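You operate a simulated robot arm through the tools that you are given. There is no shell and no other tool.

Carry out the task below with a simulated robot arm. There is one attempt and no reset: what you move stays moved.

TASK
Pack up after polishing: close the polish tin and clear the lamp box.
Fine: lamp switch off, lamp knob to 1; the blue rag goes from the lamp box to the black step.
Where things are to end (x, y in the base frame): blue rag within 6 cm of [76, 64].

Only the result counts: the job must be done as asked and must still hold three seconds after the hand-in. Knocking over, shifting, dropping, spilling or breaking anything else fails it.

THE ROBOT
A 6-joint arm with a two-finger gripper, fixed in place. Base frame: the origin is at the foot of the arm, x ahead of it, y to its left, z up; the work surface is at about z = 88.6. Lengths are in cm, angles in rad, forces in N, time in s.
Its first joint turns from -2.897 to 2.897 rad. Payload 2.54 kg.
The tool frame sits at the grasp point between the pads (the TCP): z along the fingers, y along the line on which they close. The tips reach 3 cm beyond it. The gripper opens to 11.6 cm. The gripper's body begins 9.5 cm behind the TCP.
Orientation is told as [roll, pitch, yaw] about the base's x, y, z axes, in that order, counted from this pose: with the fingers straight down and closing along the base's y, the tool's x points along the base's -x, its y along +y and its z along -z.

THE INTERFACE
- The arm moves only by the tool send_rows. Its argument "targets" is a list of rows, each a list of 2 entries, a list of its own where there are three numbers: the shift along the tool's x, y, z in cm, then the turn, a rotation vector about the tool's x, y, z in rad. In form: [[[x, y, z], [rx, ry, rz]], ...]. A call has 1 to 20 rows; each row is the pose to reach, as a shift and turn from the pose commanded when the call began, along the tool's axes at that moment. "claw" is the gripper command, from -1 (fully open) to 1 (shut), values between in proportion, set as the call begins (left out, the last holds). Each row takes 0.2 s and may step no farther than 5 cm and 0.15 rad from the row before; otherwise, or with a gripper value out of range, the whole call is refused. A pose out of reach is approached as far as the arm can. The call stops where the force on the tool passes 90 N (or 10 N more than at its start, if that is more) or the arm is blocked; 0.2 s more then pass. Each finger travels about 7.2 cm/s and halts on what it meets, pressing with about 42 N; the grip force reading is that of the motor and also rises with nothing between the fingers. The clock runs only during rows and for 0.2 s after the last one: add rows that repeat a pose to give the fingers time. It gives the time, the measured TCP pose, the force on the tool (base axes), the opening and the grip force at its end, in the units of the frame above (readings bear some noise), with the torque about the TCP (base axes, N m) and any sound that the robot's microphone picked up.
- Cameras (640 x 400 px; columns grow to the right, rows downward): "scene" is fixed at [22.08, 50, 159.03]; the picture's right is [-0.32, -0.95, 0.00], its down [-0.83, 0.28, -0.49] and it looks along [0.46, -0.15, -0.87] (base axes); focal length 272 px, centre (320, 200). "wrist" rides on the gripper at [6.9, -1.5, -12.2] in the tool frame; the picture's right is [0.21, 0.98, 0.00], its down [-0.83, 0.18, -0.53] and it looks along [-0.52, 0.12, 0.85] (tool axes); focal length 251 px, centre (320, 200). There is no depth. A picture from a camera that has moved, and an enlarged one, comes with that camera's place and axes in the base frame and with its lens. The place of the scene camera against the robot may be out by one fixed shift of up to 1.2 cm in any direction.
- get_image(camera): a new picture of that camera. No time passes.
- close_up(camera, box): a new picture of the part [left, top, right, bottom] of that camera's present view, enlarged. No time passes.
- sign_off(): hands the job in; it is judged then, once.

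Nothing tells you positions but the pictures and the camera data. Unless the task says otherwise, let go and move clear before handing in.

The tools are called after "Call:" as name(argument=value, ...) on one line, values as JSON. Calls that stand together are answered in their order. send_rows: Moves the arm, as the interface text tells. Its arguments: {"type":"object","properties":{"targets":{"type":"array","items":{"type":"array"}},"claw":{"type":"number"}},"required":["targets"]} The other tools are called the same way: get_image (camera) takes a picture; close_up (camera, box) takes an enlarged picture of a part of a camera's view; sign_off () hands the job in.

At the start:

```text
clock: 0.0
position: [44.41, 34.86, 131.03]
orientation: [-0.001, 0.0, -0.001]
ft_force: [-0.8, -0.1, 0.0]
ft_torque: [0.0, 0.01, -0.04]
finger_gap: 11.59
finger_force: 0.1
```

scene: 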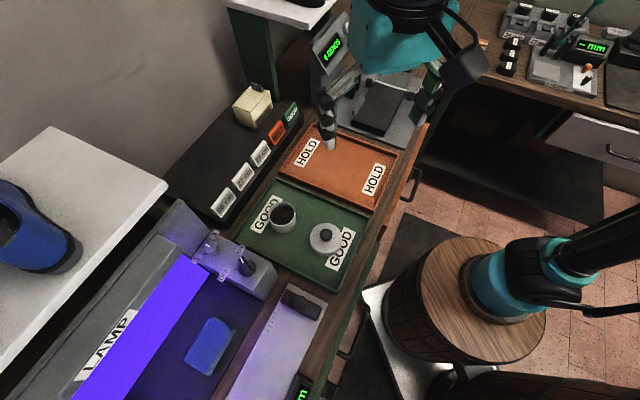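
wrist: 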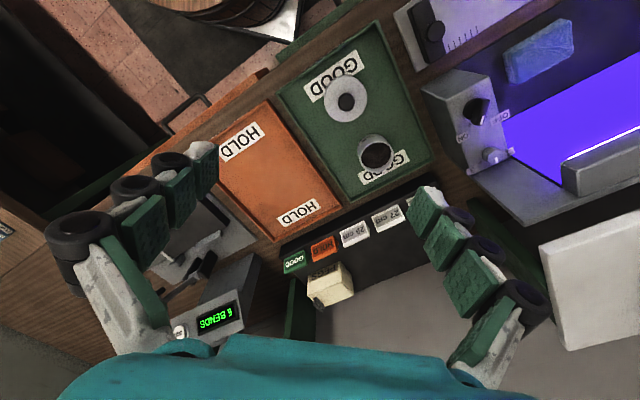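

I see a green GOOD tray holding an open tin (dark inside) and a lid with a knob, a lamp box with blue-lit floor, a blue rag in it, and a switch and knob on its end. I'll take closer looks before planning.

Call:
close_up(camera="scene", box=[170, 190, 290, 290])

Call:
close_up(camera="scene", box=[240, 170, 380, 290])

Call:
close_up(camera="scene", box=[150, 70, 310, 230])

Call:
close_up(camera="wrist", box=[420, 0, 640, 200])

Call:
close_up(camera="scene", box=[60, 190, 340, 400])

Call:
close_up(camera="wrist", box=[260, 40, 440, 220])

```text
4.00 times, centred on (230, 240) of scene
camera zoom: at [22.08, 50.0, 159.03], right [-0.32, -0.95, 0.0], down [-0.83, 0.28, -0.49], along [0.46, -0.15, -0.87], focal length 1089 px, centre (680, 40)
```

zoom: 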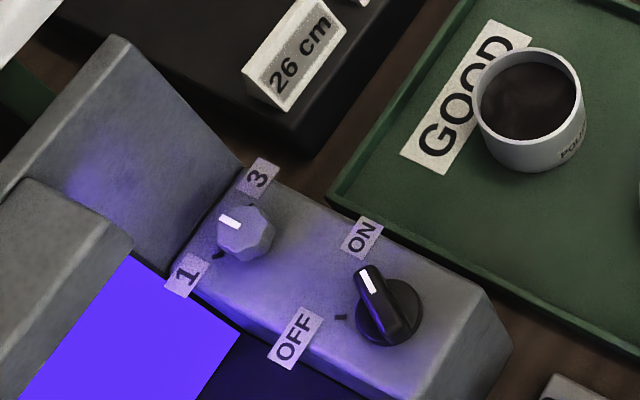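

```text
3.33 times, centred on (310, 230) of scene
camera zoom: at [22.08, 50.0, 159.03], right [-0.32, -0.95, 0.0], down [-0.83, 0.28, -0.49], along [0.46, -0.15, -0.87], focal length 907 px, centre (353, 100)
```

zoom: 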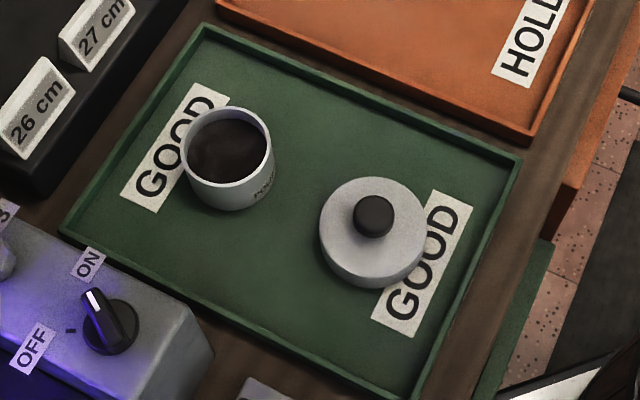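

```text
2.50 times, centred on (230, 150) of scene
camera zoom: at [22.08, 50.0, 159.03], right [-0.32, -0.95, 0.0], down [-0.83, 0.28, -0.49], along [0.46, -0.15, -0.87], focal length 680 px, centre (545, 325)
```

zoom: 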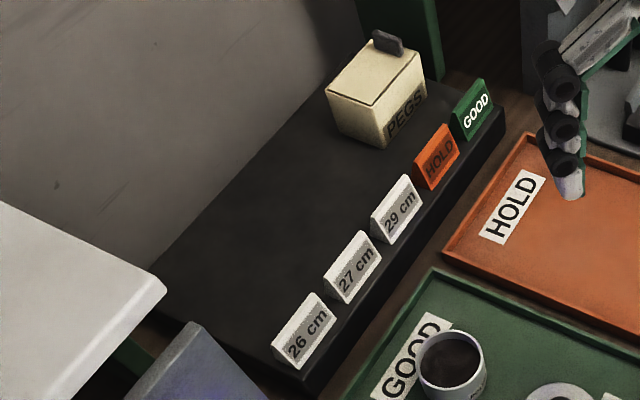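

```text
2.00 times, centred on (530, 100) of wrist
camera zoom: at [37.48, 33.39, 143.32], right [-0.21, 0.98, 0.0], down [0.83, 0.18, 0.53], along [0.52, 0.12, -0.85], focal length 503 px, centre (-100, 400)
```

zoom: 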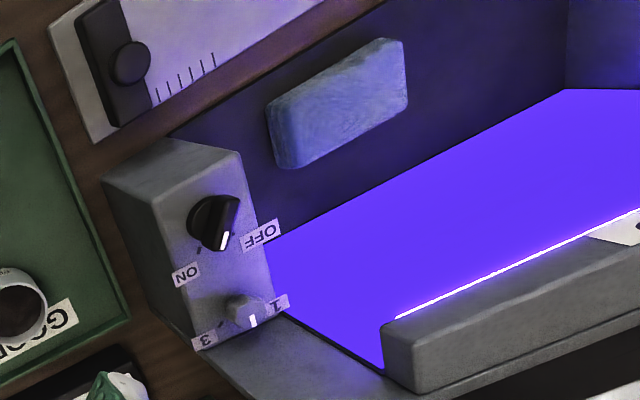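

```text
1.90 times, centred on (200, 295) of scene
camera zoom: at [22.08, 50.0, 159.03], right [-0.32, -0.95, 0.0], down [-0.83, 0.28, -0.49], along [0.46, -0.15, -0.87], focal length 518 px, centre (549, 19)
```

zoom: 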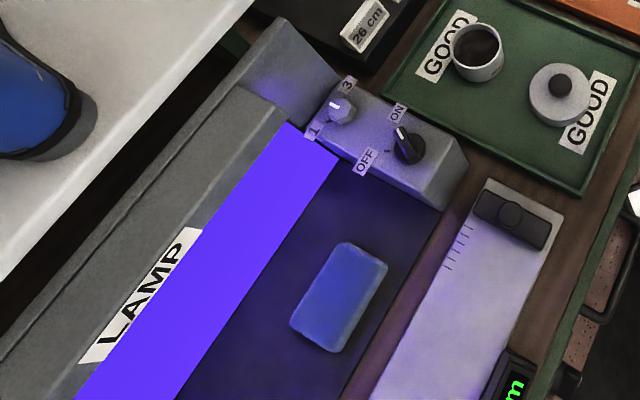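

```text
2.22 times, centred on (350, 130) of wrist
camera zoom: at [37.48, 33.39, 143.32], right [-0.21, 0.98, 0.0], down [0.83, 0.18, 0.53], along [0.52, 0.12, -0.85], focal length 559 px, centre (253, 356)
```

zoom: 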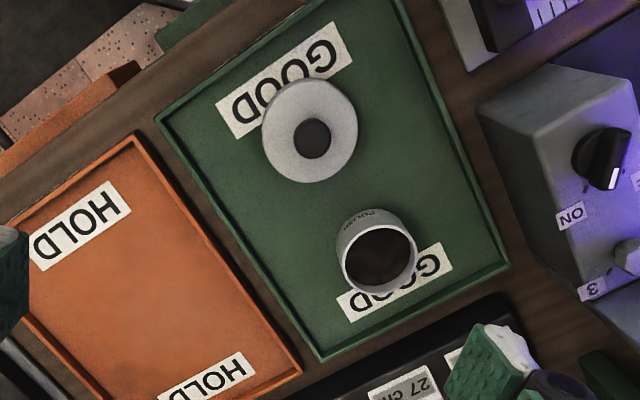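

The tin sits near (54, 49), the lid near (46, 40), the lamp switch near (41, 60, 102) and the lamp knob near (47, 66, 103). The rag is near (31, 72). A white shelf at about z 118 seems close to the knob, so I'll move over the lamp panel for a better view.

Call:
send_rows(targets=[[[0.7, 3.5, 1], [0, 0, 0]], [[1.4, 7, 2], [0, 0, 0]], [[2.1, 10.5, 3], [0, 0, 0]], [[2.8, 14, 4], [0, 0, 0]], [[3.5, 17.5, 5], [0, 0, 0]], [[4.4, 21, 6], [0, 0, 0]], [[4.4, 21, 6], [0, 0, 0]]], claw=-0.2)

Call:
get_image(camera="wrist")

Call:
get_image(camera="scene")

```text
clock: 1.6
position: [40.02, 55.73, 124.92]
orientation: [0.001, 0.002, 0.001]
ft_force: [0.0, -0.3, -0.1]
ft_torque: [0.01, 0.0, 0.01]
finger_gap: 6.95
finger_force: 0.1
```

```text
taken
camera wrist: at [33.17, 54.31, 137.23], right [-0.21, 0.98, 0.0], down [0.83, 0.18, 0.53], along [0.52, 0.12, -0.85], focal length 251 px, centre (320, 200)
```

wrist: 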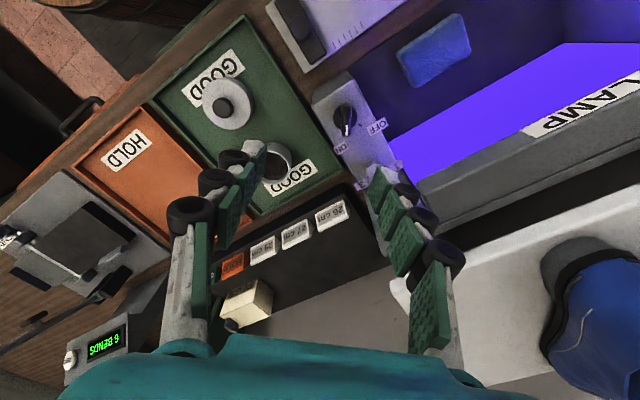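

```text
taken
```

scene: 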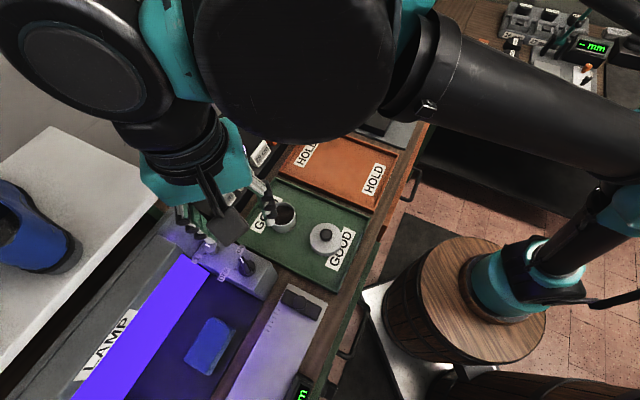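

The white shelf corner comes out near (53, 67, 118), so I must keep the gripper body away from it while turning the knob. I'll zoom in on the panel from here.

Call:
close_up(camera="wrist", box=[290, 60, 450, 220])

Call:
close_up(camera="wrist", box=[340, 160, 640, 360])

Call:
close_up(camera="scene", box=[150, 190, 290, 290])

```text
2.50 times, centred on (370, 140) of wrist
camera zoom: at [33.17, 54.31, 137.23], right [-0.21, 0.98, 0.0], down [0.83, 0.18, 0.53], along [0.52, 0.12, -0.85], focal length 629 px, centre (195, 350)
```

zoom: 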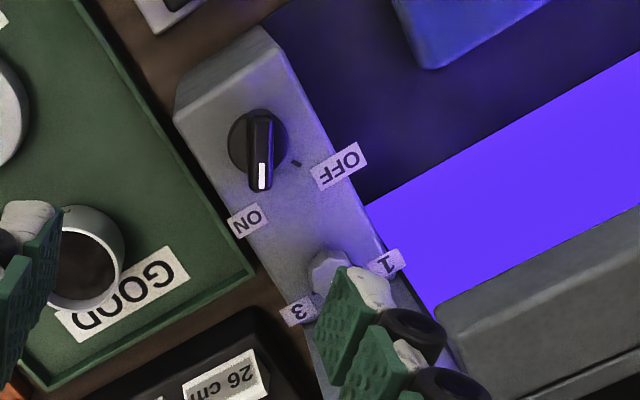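

```text
2.00 times, centred on (490, 260) of wrist
camera zoom: at [33.17, 54.31, 137.23], right [-0.21, 0.98, 0.0], down [0.83, 0.18, 0.53], along [0.52, 0.12, -0.85], focal length 503 px, centre (-20, 80)
```

zoom: 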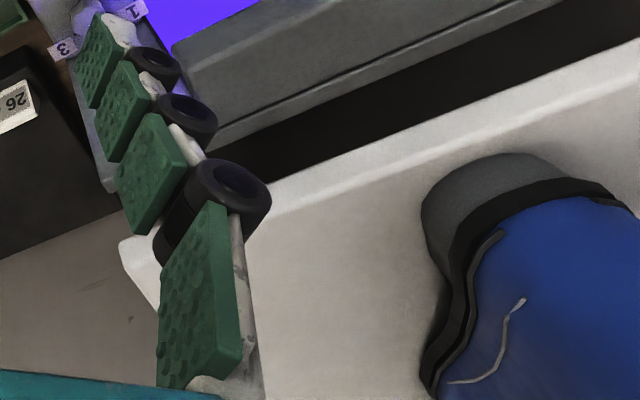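

```text
4.00 times, centred on (220, 240) of scene
camera zoom: at [22.08, 50.0, 159.03], right [-0.32, -0.95, 0.0], down [-0.83, 0.28, -0.49], along [0.46, -0.15, -0.87], focal length 1089 px, centre (720, 40)
```

zoom: 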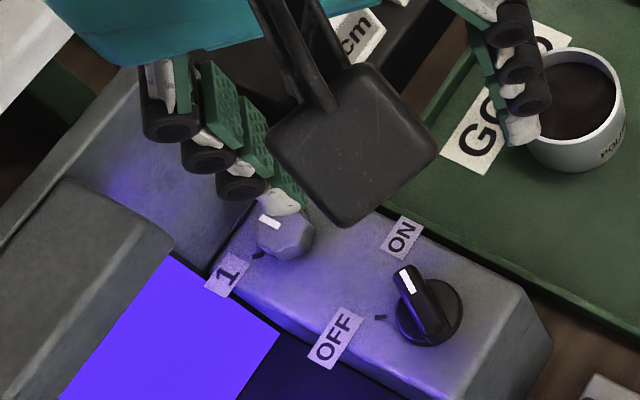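

The panel top is roughly level at z 101. The hood corner is near (44, 67, 113) and the shelf is at z 118, so the knob sits in a fairly tight spot. I'll yaw the wrist about 46° to look along the box width and see the clearances.

Call:
send_rows(targets=[[[0.7, -0.3, 0], [0, 0, -0.14]], [[1.4, -0.6, 0], [0, 0, -0.28]], [[2.1, -0.9, 0], [0, 0, -0.42]], [[2.8, -1.2, 0], [0, 0, -0.56]], [[3.4, -1.5, 0], [0, 0, -0.7]], [[4, -1.7, 0], [0, 0, -0.8]], [[4, -1.7, 0], [0, 0, -0.8]]], claw=-0.2)

Call:
get_image(camera="wrist")

Call:
get_image(camera="scene")

```text
clock: 3.2
position: [36.12, 54.11, 124.97]
orientation: [0.0, 0.0, 0.8]
ft_force: [0.6, -0.3, -0.6]
ft_torque: [-0.01, -0.01, 0.01]
finger_gap: 6.94
finger_force: 0.0
```

```text
taken
camera wrist: at [32.26, 48.24, 137.29], right [-0.85, 0.53, 0.0], down [0.44, 0.72, 0.53], along [0.28, 0.45, -0.85], focal length 251 px, centre (320, 200)
```

wrist: 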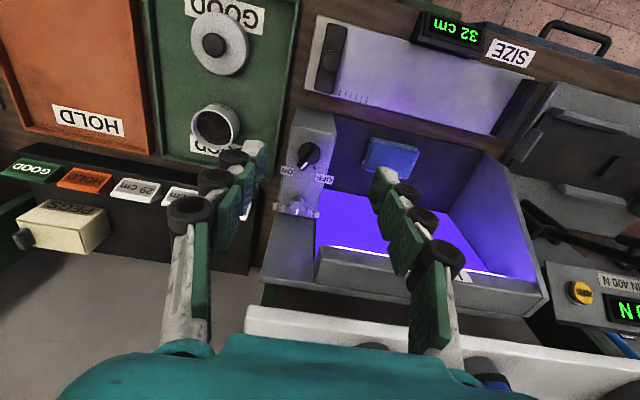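

```text
taken
```

scene: 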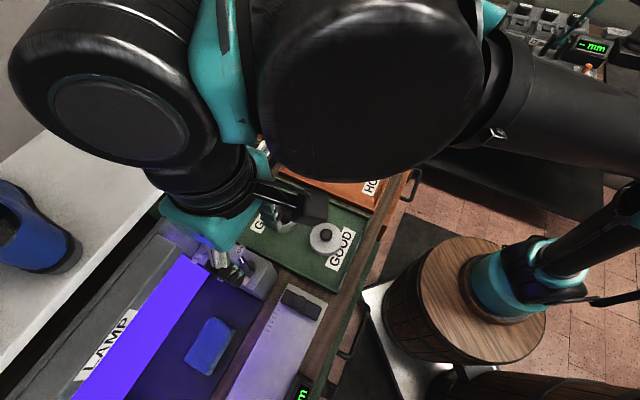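

This view shows the switch, the knob, the hood and the back shelf clearly. I'll zoom in to measure them.

Call:
close_up(camera="wrist", box=[250, 90, 410, 220])

Call:
close_up(camera="wrist", box=[240, 100, 560, 320])

Call:
close_up(camera="wrist", box=[140, 0, 310, 170])

Call:
close_up(camera="wrist", box=[0, 120, 300, 340])

```text
3.08 times, centred on (330, 155) of wrist
camera zoom: at [32.26, 48.24, 137.29], right [-0.85, 0.53, 0.0], down [0.44, 0.72, 0.53], along [0.28, 0.45, -0.85], focal length 774 px, centre (289, 338)
```

zoom: 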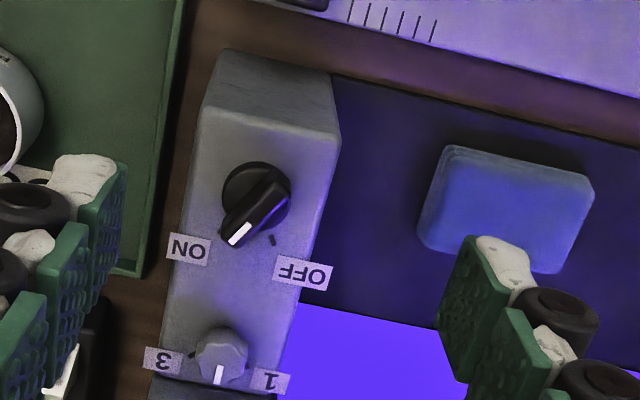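

```text
1.82 times, centred on (400, 210) of wrist
camera zoom: at [32.26, 48.24, 137.29], right [-0.85, 0.53, 0.0], down [0.44, 0.72, 0.53], along [0.28, 0.45, -0.85], focal length 457 px, centre (174, 182)
```

zoom: 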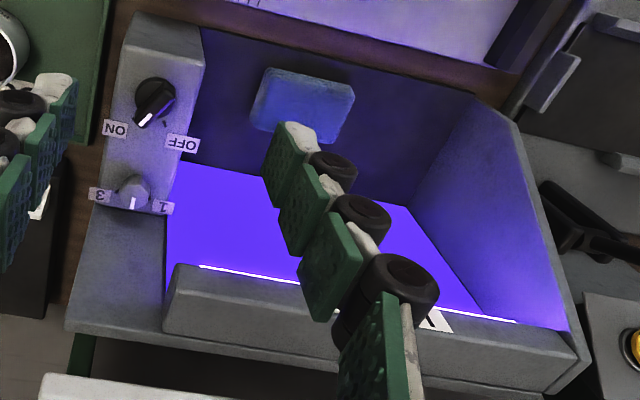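

```text
2.35 times, centred on (225, 85) of wrist
camera zoom: at [32.26, 48.24, 137.29], right [-0.85, 0.53, 0.0], down [0.44, 0.72, 0.53], along [0.28, 0.45, -0.85], focal length 592 px, centre (544, 471)
```

zoom: 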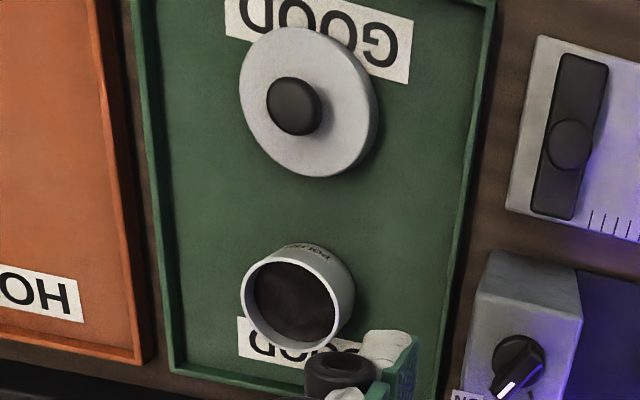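

```text
1.82 times, centred on (150, 230) of wrist
camera zoom: at [32.26, 48.24, 137.29], right [-0.85, 0.53, 0.0], down [0.44, 0.72, 0.53], along [0.28, 0.45, -0.85], focal length 457 px, centre (629, 146)
```

zoom: 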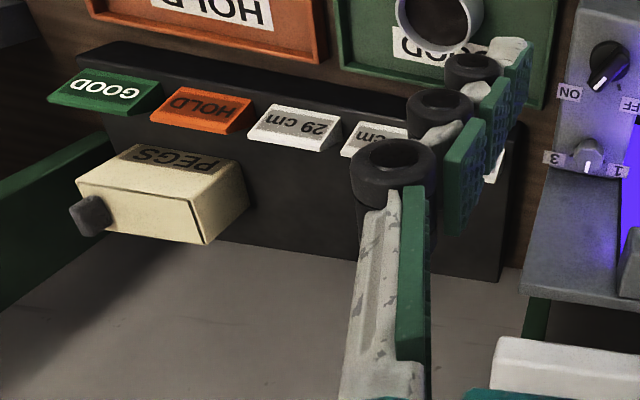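

The switch bar is centred near (41.1, 59.6), points at about 12° (ON), and its OFF tick is at about 71°. The knob is near (47, 65.4) with a tall wall just behind it, so I'll tilt the tool for that one later. I'll start with the switch and move to a pre-grasp above it with the fingers closing across the bar.

Call:
send_rows(targets=[[[-1.85, 0.03, 3.0], [0, 0, 0.15]], [[-3.7, 0.06, 6.0], [0, 0, 0.3]], [[-5.5, 0.09, 9.0], [0, 0, 0.45]], [[-7.39, 0.12, 12.0], [0, 0, 0.59]], [[-7.39, 0.12, 13.0], [0, 0, 0.59]], [[-7.39, 0.12, 13.0], [0, 0, 0.59]]], claw=0.3)

Call:
get_image(camera="wrist")

Call:
close_up(camera="wrist", box=[240, 110, 400, 230])

Call:
close_up(camera="scene", box=[150, 170, 310, 290])

```text
clock: 4.6
position: [41.13, 59.57, 111.89]
orientation: [-0.003, 0.0, 0.209]
ft_force: [0.1, 0.1, 0.4]
ft_torque: [-0.01, 0.0, 0.02]
finger_gap: 4.05
finger_force: 0.1
```

```text
taken
camera wrist: at [34.76, 56.73, 124.14], right [-0.41, 0.91, 0.0], down [0.77, 0.35, 0.53], along [0.49, 0.22, -0.85], focal length 251 px, centre (320, 200)
```

wrist: 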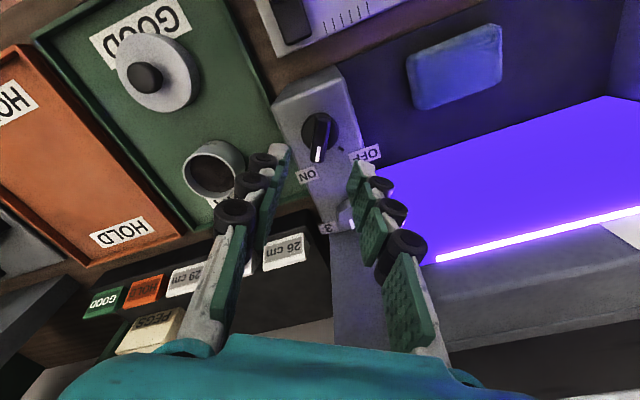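

```text
3.33 times, centred on (320, 170) of wrist
camera zoom: at [34.76, 56.73, 124.14], right [-0.41, 0.91, 0.0], down [0.77, 0.35, 0.53], along [0.49, 0.22, -0.85], focal length 838 px, centre (320, 300)
```

zoom: 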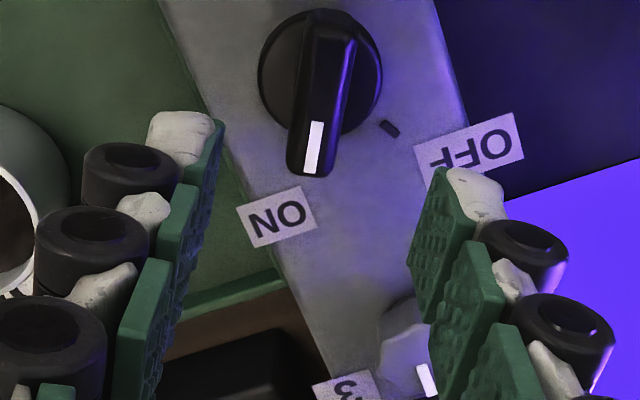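

```text
3.33 times, centred on (230, 230) of scene
camera zoom: at [22.08, 50.0, 159.03], right [-0.32, -0.95, 0.0], down [-0.83, 0.28, -0.49], along [0.46, -0.15, -0.87], focal length 907 px, centre (620, 100)
```

zoom: 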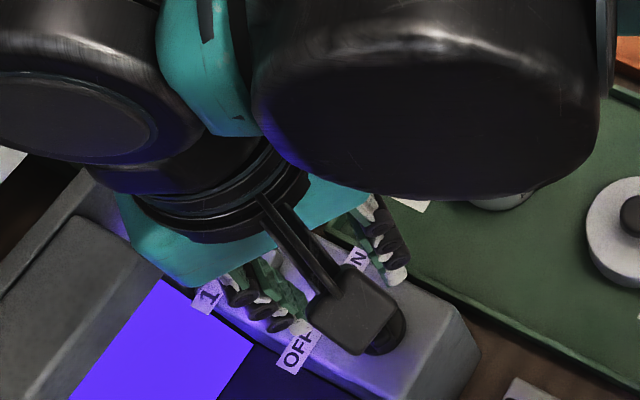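

The bar lies centred between the fingers, so I'll lower until the fingertips straddle it just above the disc.

Call:
send_rows(targets=[[[0, 0, 2.2], [0, 0, -0.02]], [[0, 0, 4.4], [0, 0, -0.04]], [[0, 0, 5.6], [0, 0, -0.04]], [[0, 0, 6.5], [0, 0, -0.04]], [[0, 0, 6.5], [0, 0, -0.04]]], claw=0.3)

Call:
get_image(camera="wrist")

Call:
close_up(camera="wrist", box=[240, 110, 400, 230])

```text
clock: 5.8
position: [41.04, 59.45, 105.45]
orientation: [-0.002, -0.001, 0.25]
ft_force: [0.6, 0.3, -0.2]
ft_torque: [0.01, 0.03, 0.01]
finger_gap: 4.07
finger_force: 0.0
```

```text
taken
camera wrist: at [34.7, 56.43, 117.66], right [-0.45, 0.89, 0.0], down [0.76, 0.38, 0.53], along [0.48, 0.24, -0.85], focal length 251 px, centre (320, 200)
```

wrist: 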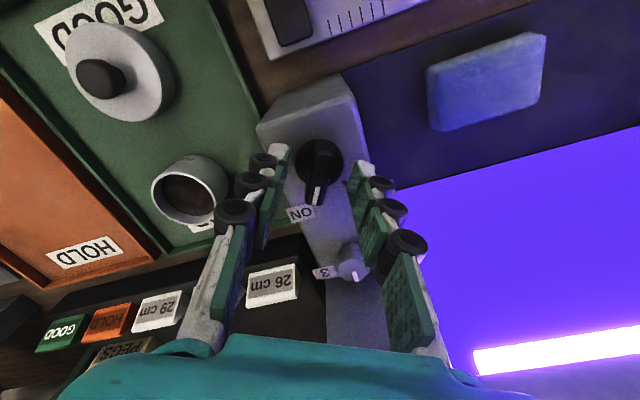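

```text
3.33 times, centred on (320, 170) of wrist
camera zoom: at [34.7, 56.43, 117.66], right [-0.45, 0.89, 0.0], down [0.76, 0.38, 0.53], along [0.48, 0.24, -0.85], focal length 838 px, centre (320, 300)
```

zoom: 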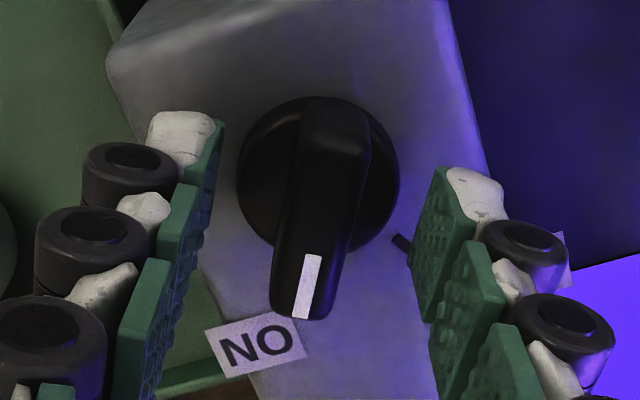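

The bar is nicely between the pads, so I'll close on it.

Call:
send_rows(targets=[[[0, 0, 0.2], [0, 0, 0]], [[0, 0, 0.2], [0, 0, 0]], [[0, 0, 0.2], [0, 0, 0]], [[0, 0, 0.2], [0, 0, 0]]], claw=1)

Call:
close_up(camera="wrist", box=[240, 110, 400, 230])

```text
clock: 6.8
position: [41.02, 59.48, 105.08]
orientation: [0.001, 0.0, 0.252]
ft_force: [0.0, -8.7, -1.1]
ft_torque: [-0.31, 0.15, 0.32]
finger_gap: 1.23
finger_force: 39.5
```

```text
3.33 times, centred on (320, 170) of wrist
camera zoom: at [34.74, 56.44, 117.51], right [-0.45, 0.89, 0.0], down [0.76, 0.38, 0.53], along [0.48, 0.24, -0.85], focal length 838 px, centre (320, 300)
```

zoom: 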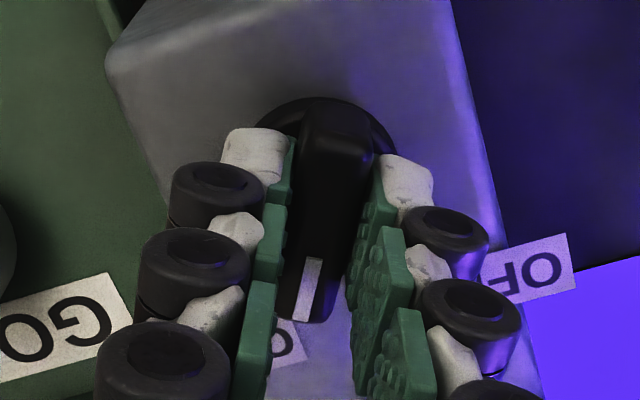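

Gripped, with a gap of 1.23. I'll turn it counterclockwise (seen from above) towards OFF in small steps.

Call:
send_rows(targets=[[[0, 0, 0], [0, 0, -0.1]], [[0, 0, 0], [0, 0, -0.2]], [[0, 0, 0], [0, 0, -0.3]], [[0, 0, 0], [0, 0, -0.4]], [[0, 0, 0], [0, 0, -0.5]], [[0, 0, 0], [0, 0, -0.6]], [[0, 0, 0], [0, 0, -0.7]], [[0, 0, 0], [0, 0, -0.8]], [[0, 0, 0], [0, 0, -0.9]], [[0, 0, 0], [0, 0, -1.0]], [[0, 0, 0], [0, 0, -1.0]]], claw=1)

Call:
close_up(camera="wrist", box=[240, 110, 400, 230])

Call:
get_image(camera="wrist")

Call:
get_image(camera="scene")

```text
clock: 9.2
position: [41.09, 59.51, 105.26]
orientation: [0.0, 0.0, 1.253]
ft_force: [12.0, -4.4, -11.7]
ft_torque: [0.15, -0.43, 0.02]
finger_gap: 1.25
finger_force: 39.5
```

```text
3.33 times, centred on (320, 170) of wrist
camera zoom: at [40.41, 52.56, 117.59], right [-0.99, 0.1, 0.0], down [0.09, 0.84, 0.54], along [0.06, 0.53, -0.84], focal length 838 px, centre (320, 300)
```

zoom: 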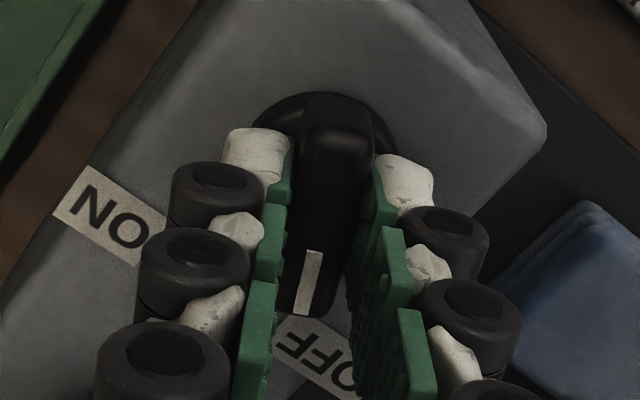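

```text
taken
camera wrist: at [40.41, 52.56, 117.59], right [-0.99, 0.1, 0.0], down [0.09, 0.84, 0.54], along [0.06, 0.53, -0.84], focal length 251 px, centre (320, 200)
```

wrist: 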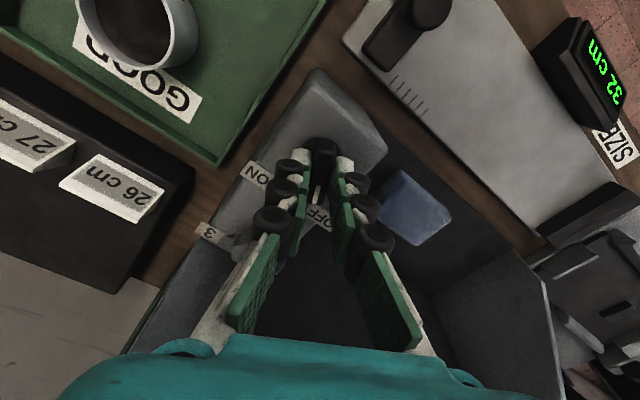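

```text
taken
```

scene: 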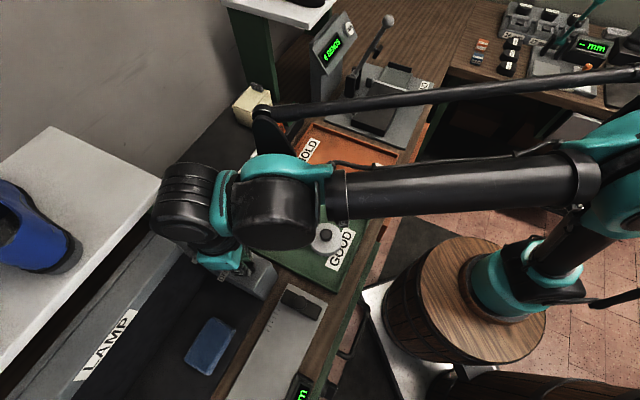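

The lamp light is out and the pointer is towards OFF. I'll release, rise and check the pointer against its tick.

Call:
send_rows(targets=[[[0, 0, 0], [0, 0, 0]], [[0, 0, 0], [0, 0, 0]], [[0, 0, 0], [0, 0, 0]], [[0, 0, -2], [0, 0, 0]], [[0, 0, -5], [0, 0, 0]], [[0, 0, -9], [0, 0, 0]], [[0, 0, -12], [0, 0, 0]], [[0, 0, -12], [0, 0, 0]]], claw=0.3)

Call:
get_image(camera="wrist")

Call:
close_up(camera="wrist", box=[240, 90, 400, 230])

```text
clock: 11.0
position: [41.01, 59.43, 117.53]
orientation: [-0.001, -0.001, 1.251]
ft_force: [0.5, -0.6, -0.4]
ft_torque: [0.01, 0.01, 0.03]
finger_gap: 4.06
finger_force: 0.1
```

```text
taken
camera wrist: at [40.26, 52.56, 129.8], right [-0.99, 0.1, 0.0], down [0.09, 0.84, 0.53], along [0.06, 0.53, -0.85], focal length 251 px, centre (320, 200)
```

wrist: 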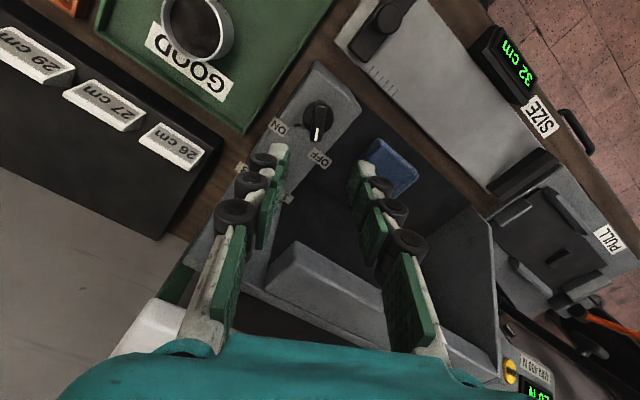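

```text
2.86 times, centred on (320, 160) of wrist
camera zoom: at [40.26, 52.56, 129.8], right [-0.99, 0.1, 0.0], down [0.09, 0.84, 0.53], along [0.06, 0.53, -0.85], focal length 718 px, centre (320, 314)
```

zoom: 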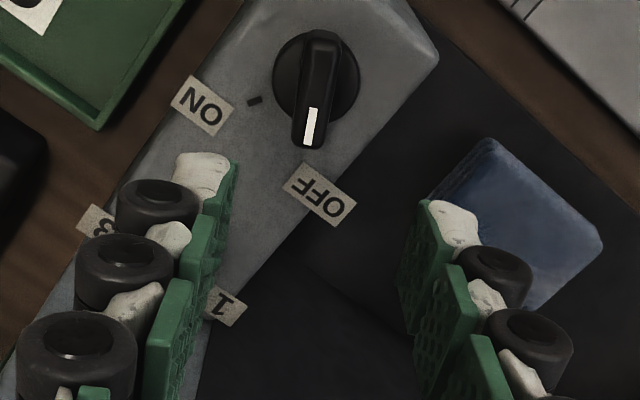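

The OFF tick is now covered by the pointer, so the switch is off. Next is the knob: I'll yaw to 0.716 so the fingers close along the box's length, then look at the knob.

Call:
send_rows(targets=[[[0, 0, 0], [0, 0, 0.14]], [[0, 0, 0], [0, 0, 0.28]], [[0, 0, 0], [0, 0, 0.42]], [[0, 0, 0], [0, 0, 0.535]], [[0, 0, 0], [0, 0, 0.535]]], claw=0.14)

Call:
get_image(camera="wrist")

Call:
close_up(camera="wrist", box=[240, 130, 400, 290])

```text
clock: 12.2
position: [41.03, 59.39, 117.35]
orientation: [-0.001, -0.001, 0.714]
ft_force: [-0.6, -1.1, 0.3]
ft_torque: [-0.01, 0.0, -0.02]
finger_gap: 4.99
finger_force: 0.1
```

```text
taken
camera wrist: at [36.88, 53.93, 129.66], right [-0.8, 0.6, 0.0], down [0.51, 0.68, 0.53], along [0.32, 0.43, -0.85], focal length 251 px, centre (320, 200)
```

wrist: 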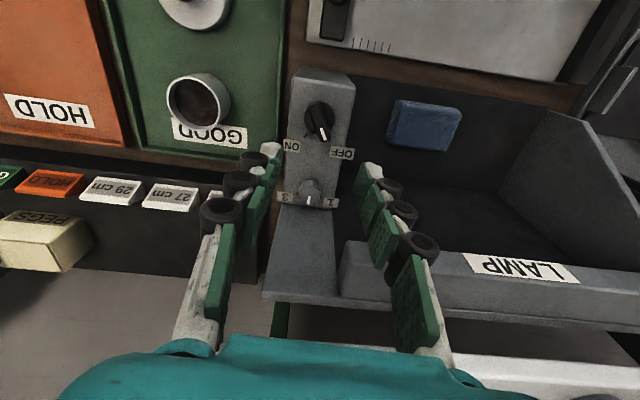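

```text
2.50 times, centred on (320, 210) of wrist
camera zoom: at [36.88, 53.93, 129.66], right [-0.8, 0.6, 0.0], down [0.51, 0.68, 0.53], along [0.32, 0.43, -0.85], focal length 629 px, centre (320, 175)
```

zoom: 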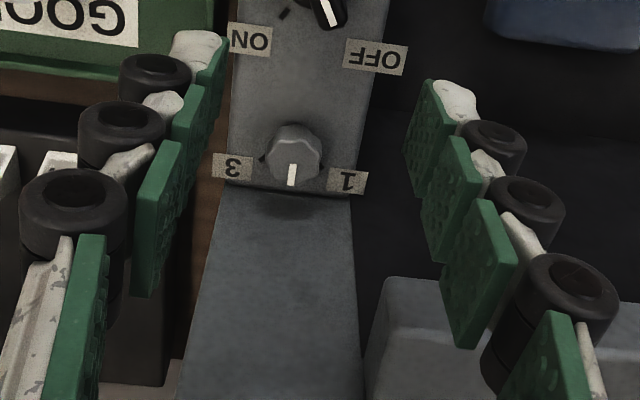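

The knob is near (47.3, 65.7), pointing at 2, with a vertical wall about 3 cm behind it. I'll tilt the gripper about 30° so its body leans to the front, and move to a pre-grasp.

Call:
send_rows(targets=[[[-0.9, 0.1, 1.0], [0, -0.13, 0]], [[-1.8, 0.25, 2.5], [0, -0.26, 0]], [[-2.7, 0.4, 4.2], [0, -0.39, 0]], [[-3.6, 0.5, 5.9], [0, -0.5236, 0]], [[-4.47, 0.6, 7.65], [0, -0.5236, 0]], [[-4.47, 0.6, 7.65], [0, -0.5236, 0]]], claw=0.14)

Call:
get_image(camera="wrist")

Call:
close_up(camera="wrist", box=[220, 90, 420, 230])

Call:
get_image(camera="scene")

```text
clock: 13.6
position: [44.05, 62.87, 109.65]
orientation: [0.0, -0.523, 0.715]
ft_force: [-0.1, -0.9, 0.4]
ft_torque: [0.0, -0.04, 0.01]
finger_gap: 4.99
finger_force: 0.0
```

```text
taken
camera wrist: at [35.93, 53.77, 116.91], right [-0.78, 0.62, -0.11], down [0.22, 0.43, 0.88], along [0.58, 0.66, -0.47], focal length 251 px, centre (320, 200)
```

wrist: 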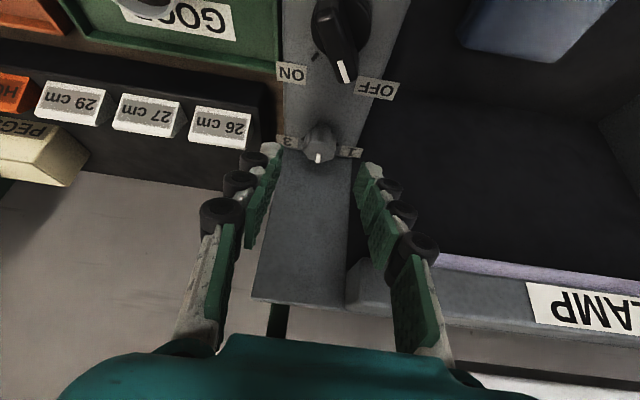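

```text
2.86 times, centred on (320, 160) of wrist
camera zoom: at [35.93, 53.77, 116.91], right [-0.78, 0.62, -0.11], down [0.22, 0.43, 0.88], along [0.58, 0.66, -0.47], focal length 718 px, centre (320, 314)
```

zoom: 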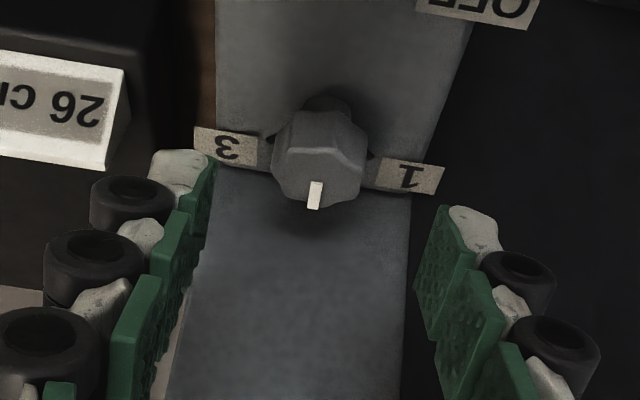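

```text
taken
```

scene: 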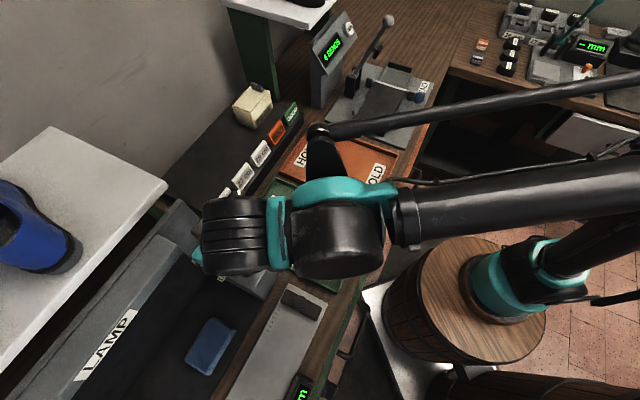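

The knob sits on the tool's centre line with about 1 cm to spare on each side. I'll advance along the tool axis to straddle it.

Call:
send_rows(targets=[[[-0.08, 0.03, 2.0], [0, 0, 0]], [[-0.15, 0.06, 3.8], [0, 0, 0]], [[-0.2, 0.09, 5.0], [0, 0, 0]], [[-0.22, 0.09, 5.8], [0, 0, 0]], [[-0.22, 0.09, 5.8], [0, 0, 0]]], claw=0.2)

Call:
get_image(camera="wrist")

Call:
close_up(camera="wrist", box=[240, 110, 400, 230])

```text
clock: 14.8
position: [46.05, 64.95, 104.89]
orientation: [0.002, -0.524, 0.716]
ft_force: [0.2, -0.7, -0.2]
ft_torque: [-0.01, 0.01, -0.01]
finger_gap: 4.62
finger_force: 0.0
```

```text
taken
camera wrist: at [38.05, 56.04, 112.11], right [-0.78, 0.62, -0.11], down [0.22, 0.43, 0.88], along [0.58, 0.66, -0.47], focal length 251 px, centre (320, 200)
```

wrist: 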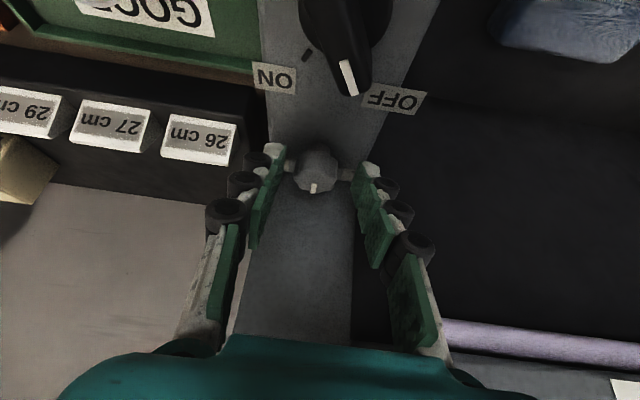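

```text
3.33 times, centred on (320, 170) of wrist
camera zoom: at [38.05, 56.04, 112.11], right [-0.78, 0.62, -0.11], down [0.22, 0.43, 0.88], along [0.58, 0.66, -0.47], focal length 838 px, centre (320, 300)
```

zoom: 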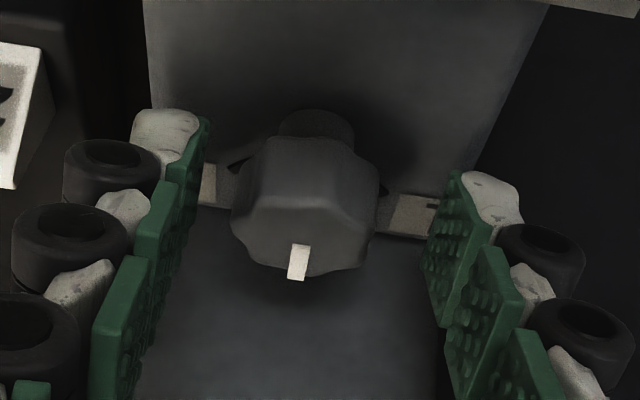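

The knob is between the pads near the tips. I'll advance another 0.3 cm and close.

Call:
send_rows(targets=[[[0, -0.05, 0.3], [0, 0, 0]], [[0, -0.05, 0.3], [0, 0, 0]], [[0, -0.05, 0.3], [0, 0, 0]], [[0, -0.05, 0.3], [0, 0, 0]]], claw=1)

Call:
close_up(camera="wrist", box=[240, 110, 400, 230])

```text
clock: 15.8
position: [46.43, 64.88, 104.58]
orientation: [-0.001, -0.524, 0.714]
ft_force: [13.4, -19.3, 17.6]
ft_torque: [-0.6, -0.52, -0.28]
finger_gap: 2.56
finger_force: 44.9
```

```text
3.33 times, centred on (320, 170) of wrist
camera zoom: at [38.31, 55.98, 111.85], right [-0.78, 0.62, -0.11], down [0.22, 0.43, 0.88], along [0.59, 0.66, -0.47], focal length 838 px, centre (320, 300)
```

zoom: 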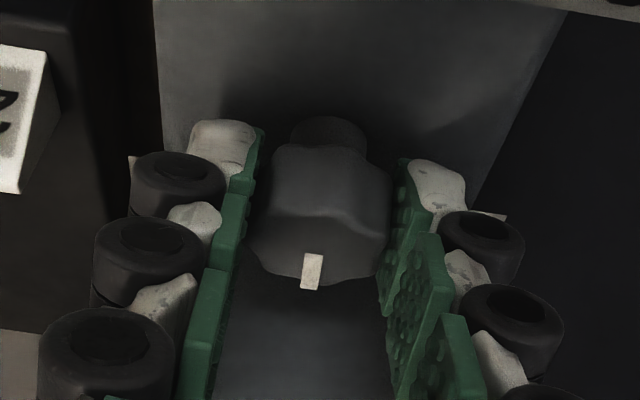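

The knob is gripped with a gap of 2.56. I'll turn it about 44° counterclockwise around the vertical through its centre, keeping the tilt.

Call:
send_rows(targets=[[[-0.055, -0.155, -0.084], [-0.05, 0, -0.0866]], [[-0.068, -0.309, -0.076], [-0.1, 0, -0.1732]], [[-0.091, -0.41, -0.063], [-0.15, 0, -0.2598]], [[-0.122, -0.509, -0.045], [-0.2, 0, -0.3464]], [[-0.161, -0.603, -0.022], [-0.25, 0, -0.433]], [[-0.209, -0.693, 0.005], [-0.3, 0, -0.5196]], [[-0.264, -0.776, 0.037], [-0.35, 0, -0.6062]], [[-0.307, -0.831, 0.062], [-0.385, 0, -0.6668]], [[-0.307, -0.831, 0.062], [-0.385, 0, -0.6668]]], claw=1)

Call:
close_up(camera="wrist", box=[240, 90, 400, 230])

Call:
get_image(camera="wrist")

Call:
get_image(camera="scene")

```text
clock: 17.8
position: [47.16, 64.7, 104.63]
orientation: [0.0, -0.526, 1.487]
ft_force: [10.3, -5.4, 22.3]
ft_torque: [0.06, -0.37, -0.49]
finger_gap: 2.52
finger_force: 45.4
```

```text
2.86 times, centred on (320, 160) of wrist
camera zoom: at [47.64, 52.51, 111.82], right [-0.99, -0.1, -0.11], down [-0.14, 0.46, 0.88], along [-0.04, 0.88, -0.47], focal length 718 px, centre (320, 314)
```

zoom: 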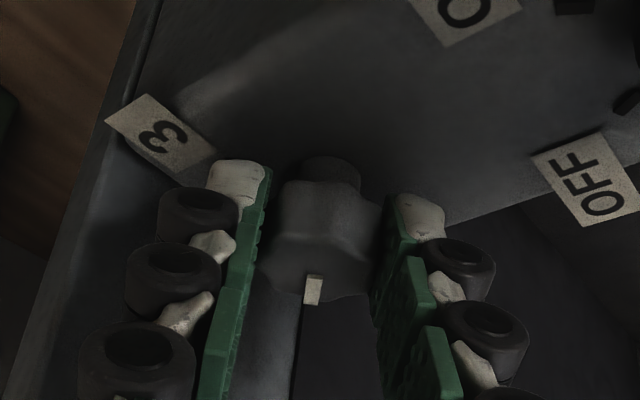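

```text
taken
camera wrist: at [47.64, 52.51, 111.82], right [-0.99, -0.1, -0.11], down [-0.14, 0.46, 0.88], along [-0.04, 0.88, -0.47], focal length 251 px, centre (320, 200)
```

wrist: 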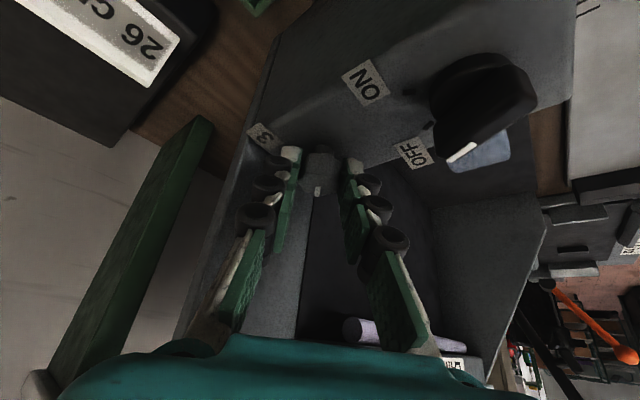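

```text
taken
```

scene: 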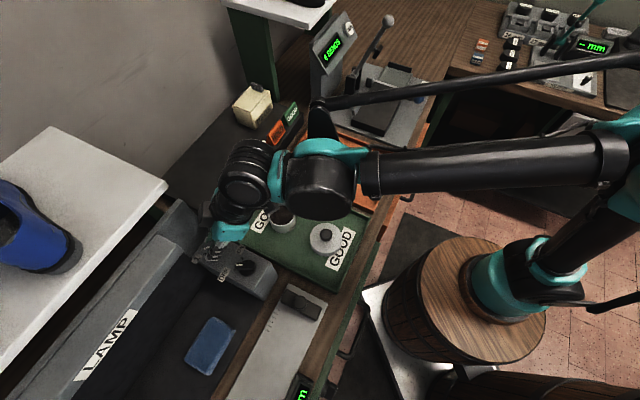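

The knob followed the tool. I'll open only slightly, because the wall is close behind, and back straight out along the tool axis to check the pointer.

Call:
send_rows(targets=[[[0, 0, 0], [0, 0, 0]], [[0, 0, 0], [0, 0, 0]], [[0, 0, -1.5], [0, 0, 0]], [[0, 0, -4], [0, 0, 0]], [[0, 0, -7], [0, 0, 0]], [[0, 0, -7], [0, 0, 0]]], claw=0.44)

Call:
get_image(camera="wrist")

Call:
close_up(camera="wrist", box=[240, 70, 400, 210])

Call:
get_image(camera="scene")

```text
clock: 19.2
position: [46.96, 61.07, 110.79]
orientation: [0.0, -0.525, 1.484]
ft_force: [-0.5, 0.5, 0.1]
ft_torque: [-0.02, -0.01, 0.04]
finger_gap: 3.27
finger_force: 0.1
```

```text
taken
camera wrist: at [47.47, 49.08, 118.09], right [-0.99, -0.1, -0.11], down [-0.14, 0.46, 0.88], along [-0.04, 0.88, -0.47], focal length 251 px, centre (320, 200)
```

wrist: 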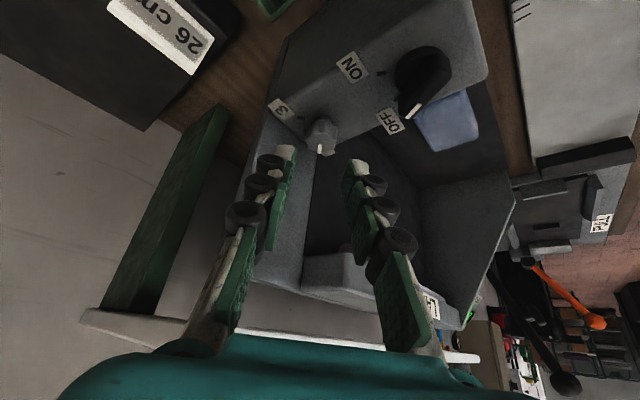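

```text
2.86 times, centred on (320, 140) of wrist
camera zoom: at [47.47, 49.08, 118.09], right [-0.99, -0.1, -0.11], down [-0.14, 0.46, 0.88], along [-0.04, 0.88, -0.47], focal length 718 px, centre (320, 371)
```

zoom: 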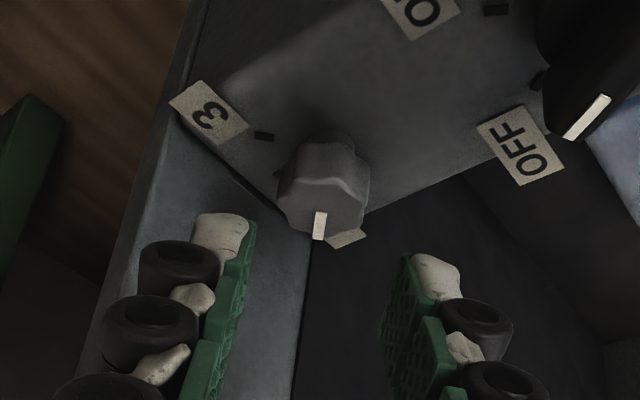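

```text
taken
```

scene: 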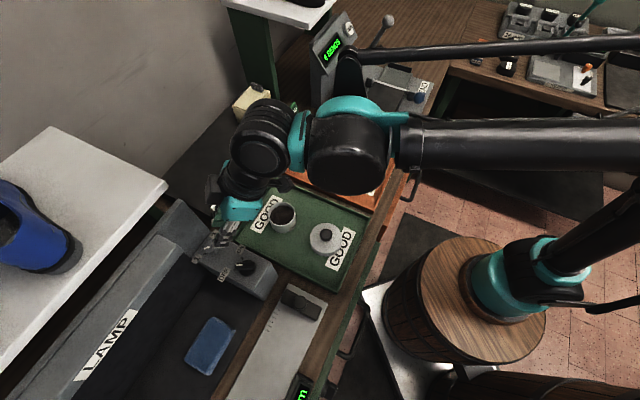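

Let me zoom in on the knob and switch in the scene view to check both pointers.

Call:
close_up(camera="scene", box=[190, 220, 290, 300])

Call:
close_up(camera="wrist", box=[260, 80, 380, 180])

```text
5.00 times, centred on (240, 260) of scene
camera zoom: at [22.08, 50.0, 159.03], right [-0.32, -0.95, 0.0], down [-0.83, 0.28, -0.49], along [0.46, -0.15, -0.87], focal length 1361 px, centre (720, -100)
```

zoom: 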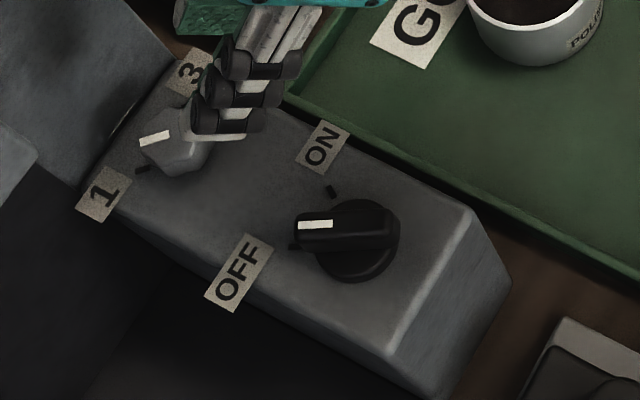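

```text
4.00 times, centred on (320, 130) of wrist
camera zoom: at [47.47, 49.08, 118.09], right [-0.99, -0.1, -0.11], down [-0.14, 0.46, 0.88], along [-0.04, 0.88, -0.47], focal length 1006 px, centre (320, 480)
```

zoom: 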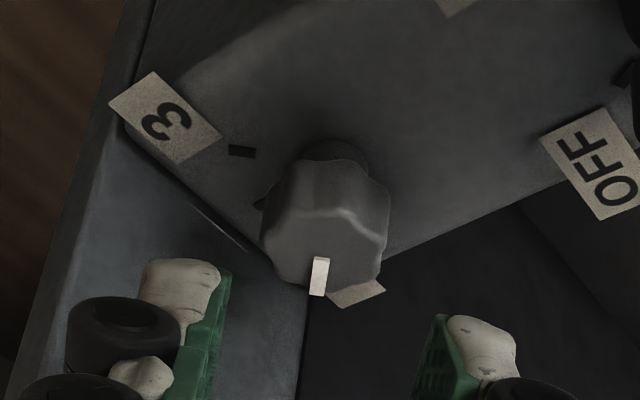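

The knob's pointer lines up with the 1 tick and the switch's pointer with the OFF tick. Next I'll rise and straighten the tool, then go and look at the rag.

Call:
send_rows(targets=[[[-1, 0, -1.73], [0, 0.1, 0]], [[-2, 0, -3.46], [0, 0.2, 0]], [[-3, 0, -5.2], [0, 0.32, 0]], [[-4.2, 0, -7.3], [0, 0.44, 0]], [[-5, 0, -8.66], [0, 0.525, 0]], [[-5, 0, -8.66], [0, 0.525, 0]]], claw=0.44)

Call:
get_image(camera="wrist")

Call:
close_up(camera="wrist", box=[220, 60, 400, 220])

```text
clock: 20.6
position: [47.18, 60.94, 120.83]
orientation: [0.0, 0.002, 1.485]
ft_force: [-0.1, 0.1, 0.5]
ft_torque: [0.03, 0.0, 0.03]
finger_gap: 3.24
finger_force: 0.1
```

```text
taken
camera wrist: at [48.01, 54.07, 133.15], right [-0.99, -0.13, 0.0], down [-0.11, 0.84, 0.53], along [-0.07, 0.53, -0.85], focal length 251 px, centre (320, 200)
```

wrist: 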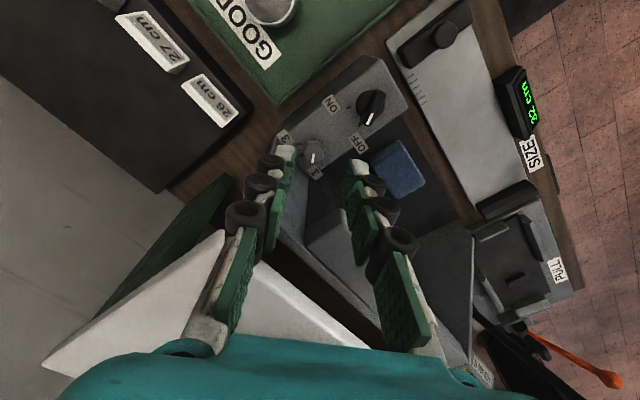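

```text
2.50 times, centred on (310, 140) of wrist
camera zoom: at [48.01, 54.07, 133.15], right [-0.99, -0.13, 0.0], down [-0.11, 0.84, 0.53], along [-0.07, 0.53, -0.85], focal length 629 px, centre (345, 350)
```

zoom: 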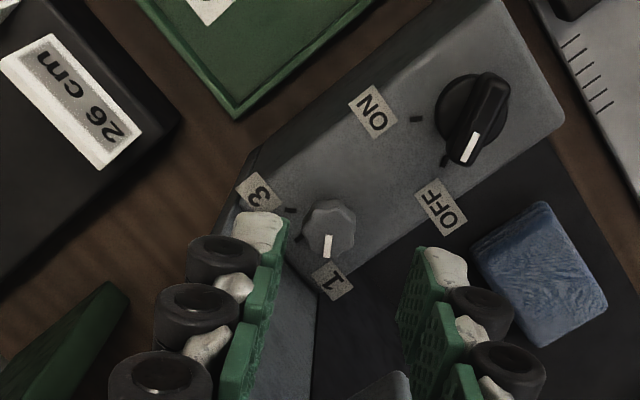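

Both controls check out from above as well. Now I'll go over the rag with the fingers closing across its short side to measure it and the hood.

Call:
send_rows(targets=[[[-1.6, 2.85, 0.3], [0, 0, -0.13]], [[-3.2, 5.7, 0.8], [0, 0, -0.27]], [[-4.8, 8.55, 1.6], [0, 0, -0.4]], [[-6.4, 11.4, 3.0], [0, 0, -0.54]], [[-8.0, 14.25, 4.8], [0, 0, -0.67]], [[-9.67, 17.09, 6.8], [0, 0, -0.8]], [[-9.67, 17.09, 6.8], [0, 0, -0.8]]], claw=-0.5)

Call:
get_image(camera="wrist")

Call:
get_image(camera="scene")

```text
clock: 22.2
position: [30.45, 72.27, 113.76]
orientation: [0.001, -0.001, 2.288]
ft_force: [0.0, -2.0, -0.5]
ft_torque: [0.07, 0.0, -0.07]
finger_gap: 8.6
finger_force: 0.1
```

```text
taken
camera wrist: at [36.24, 68.13, 126.06], right [-0.6, -0.8, 0.0], down [-0.68, 0.5, 0.53], along [-0.43, 0.32, -0.85], focal length 251 px, centre (320, 200)
```

wrist: 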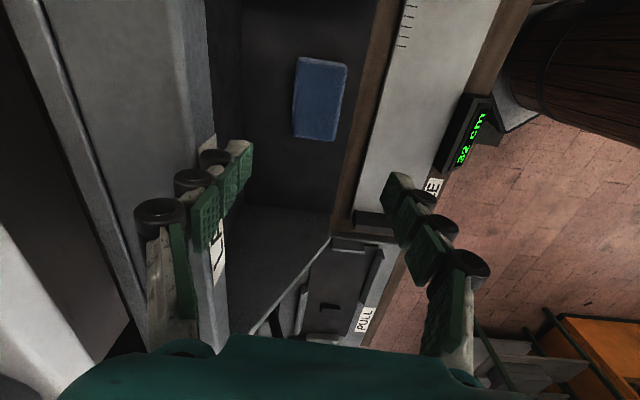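

```text
taken
```

scene: 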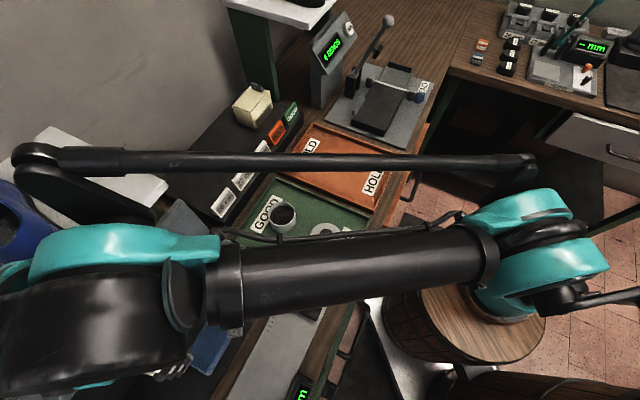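

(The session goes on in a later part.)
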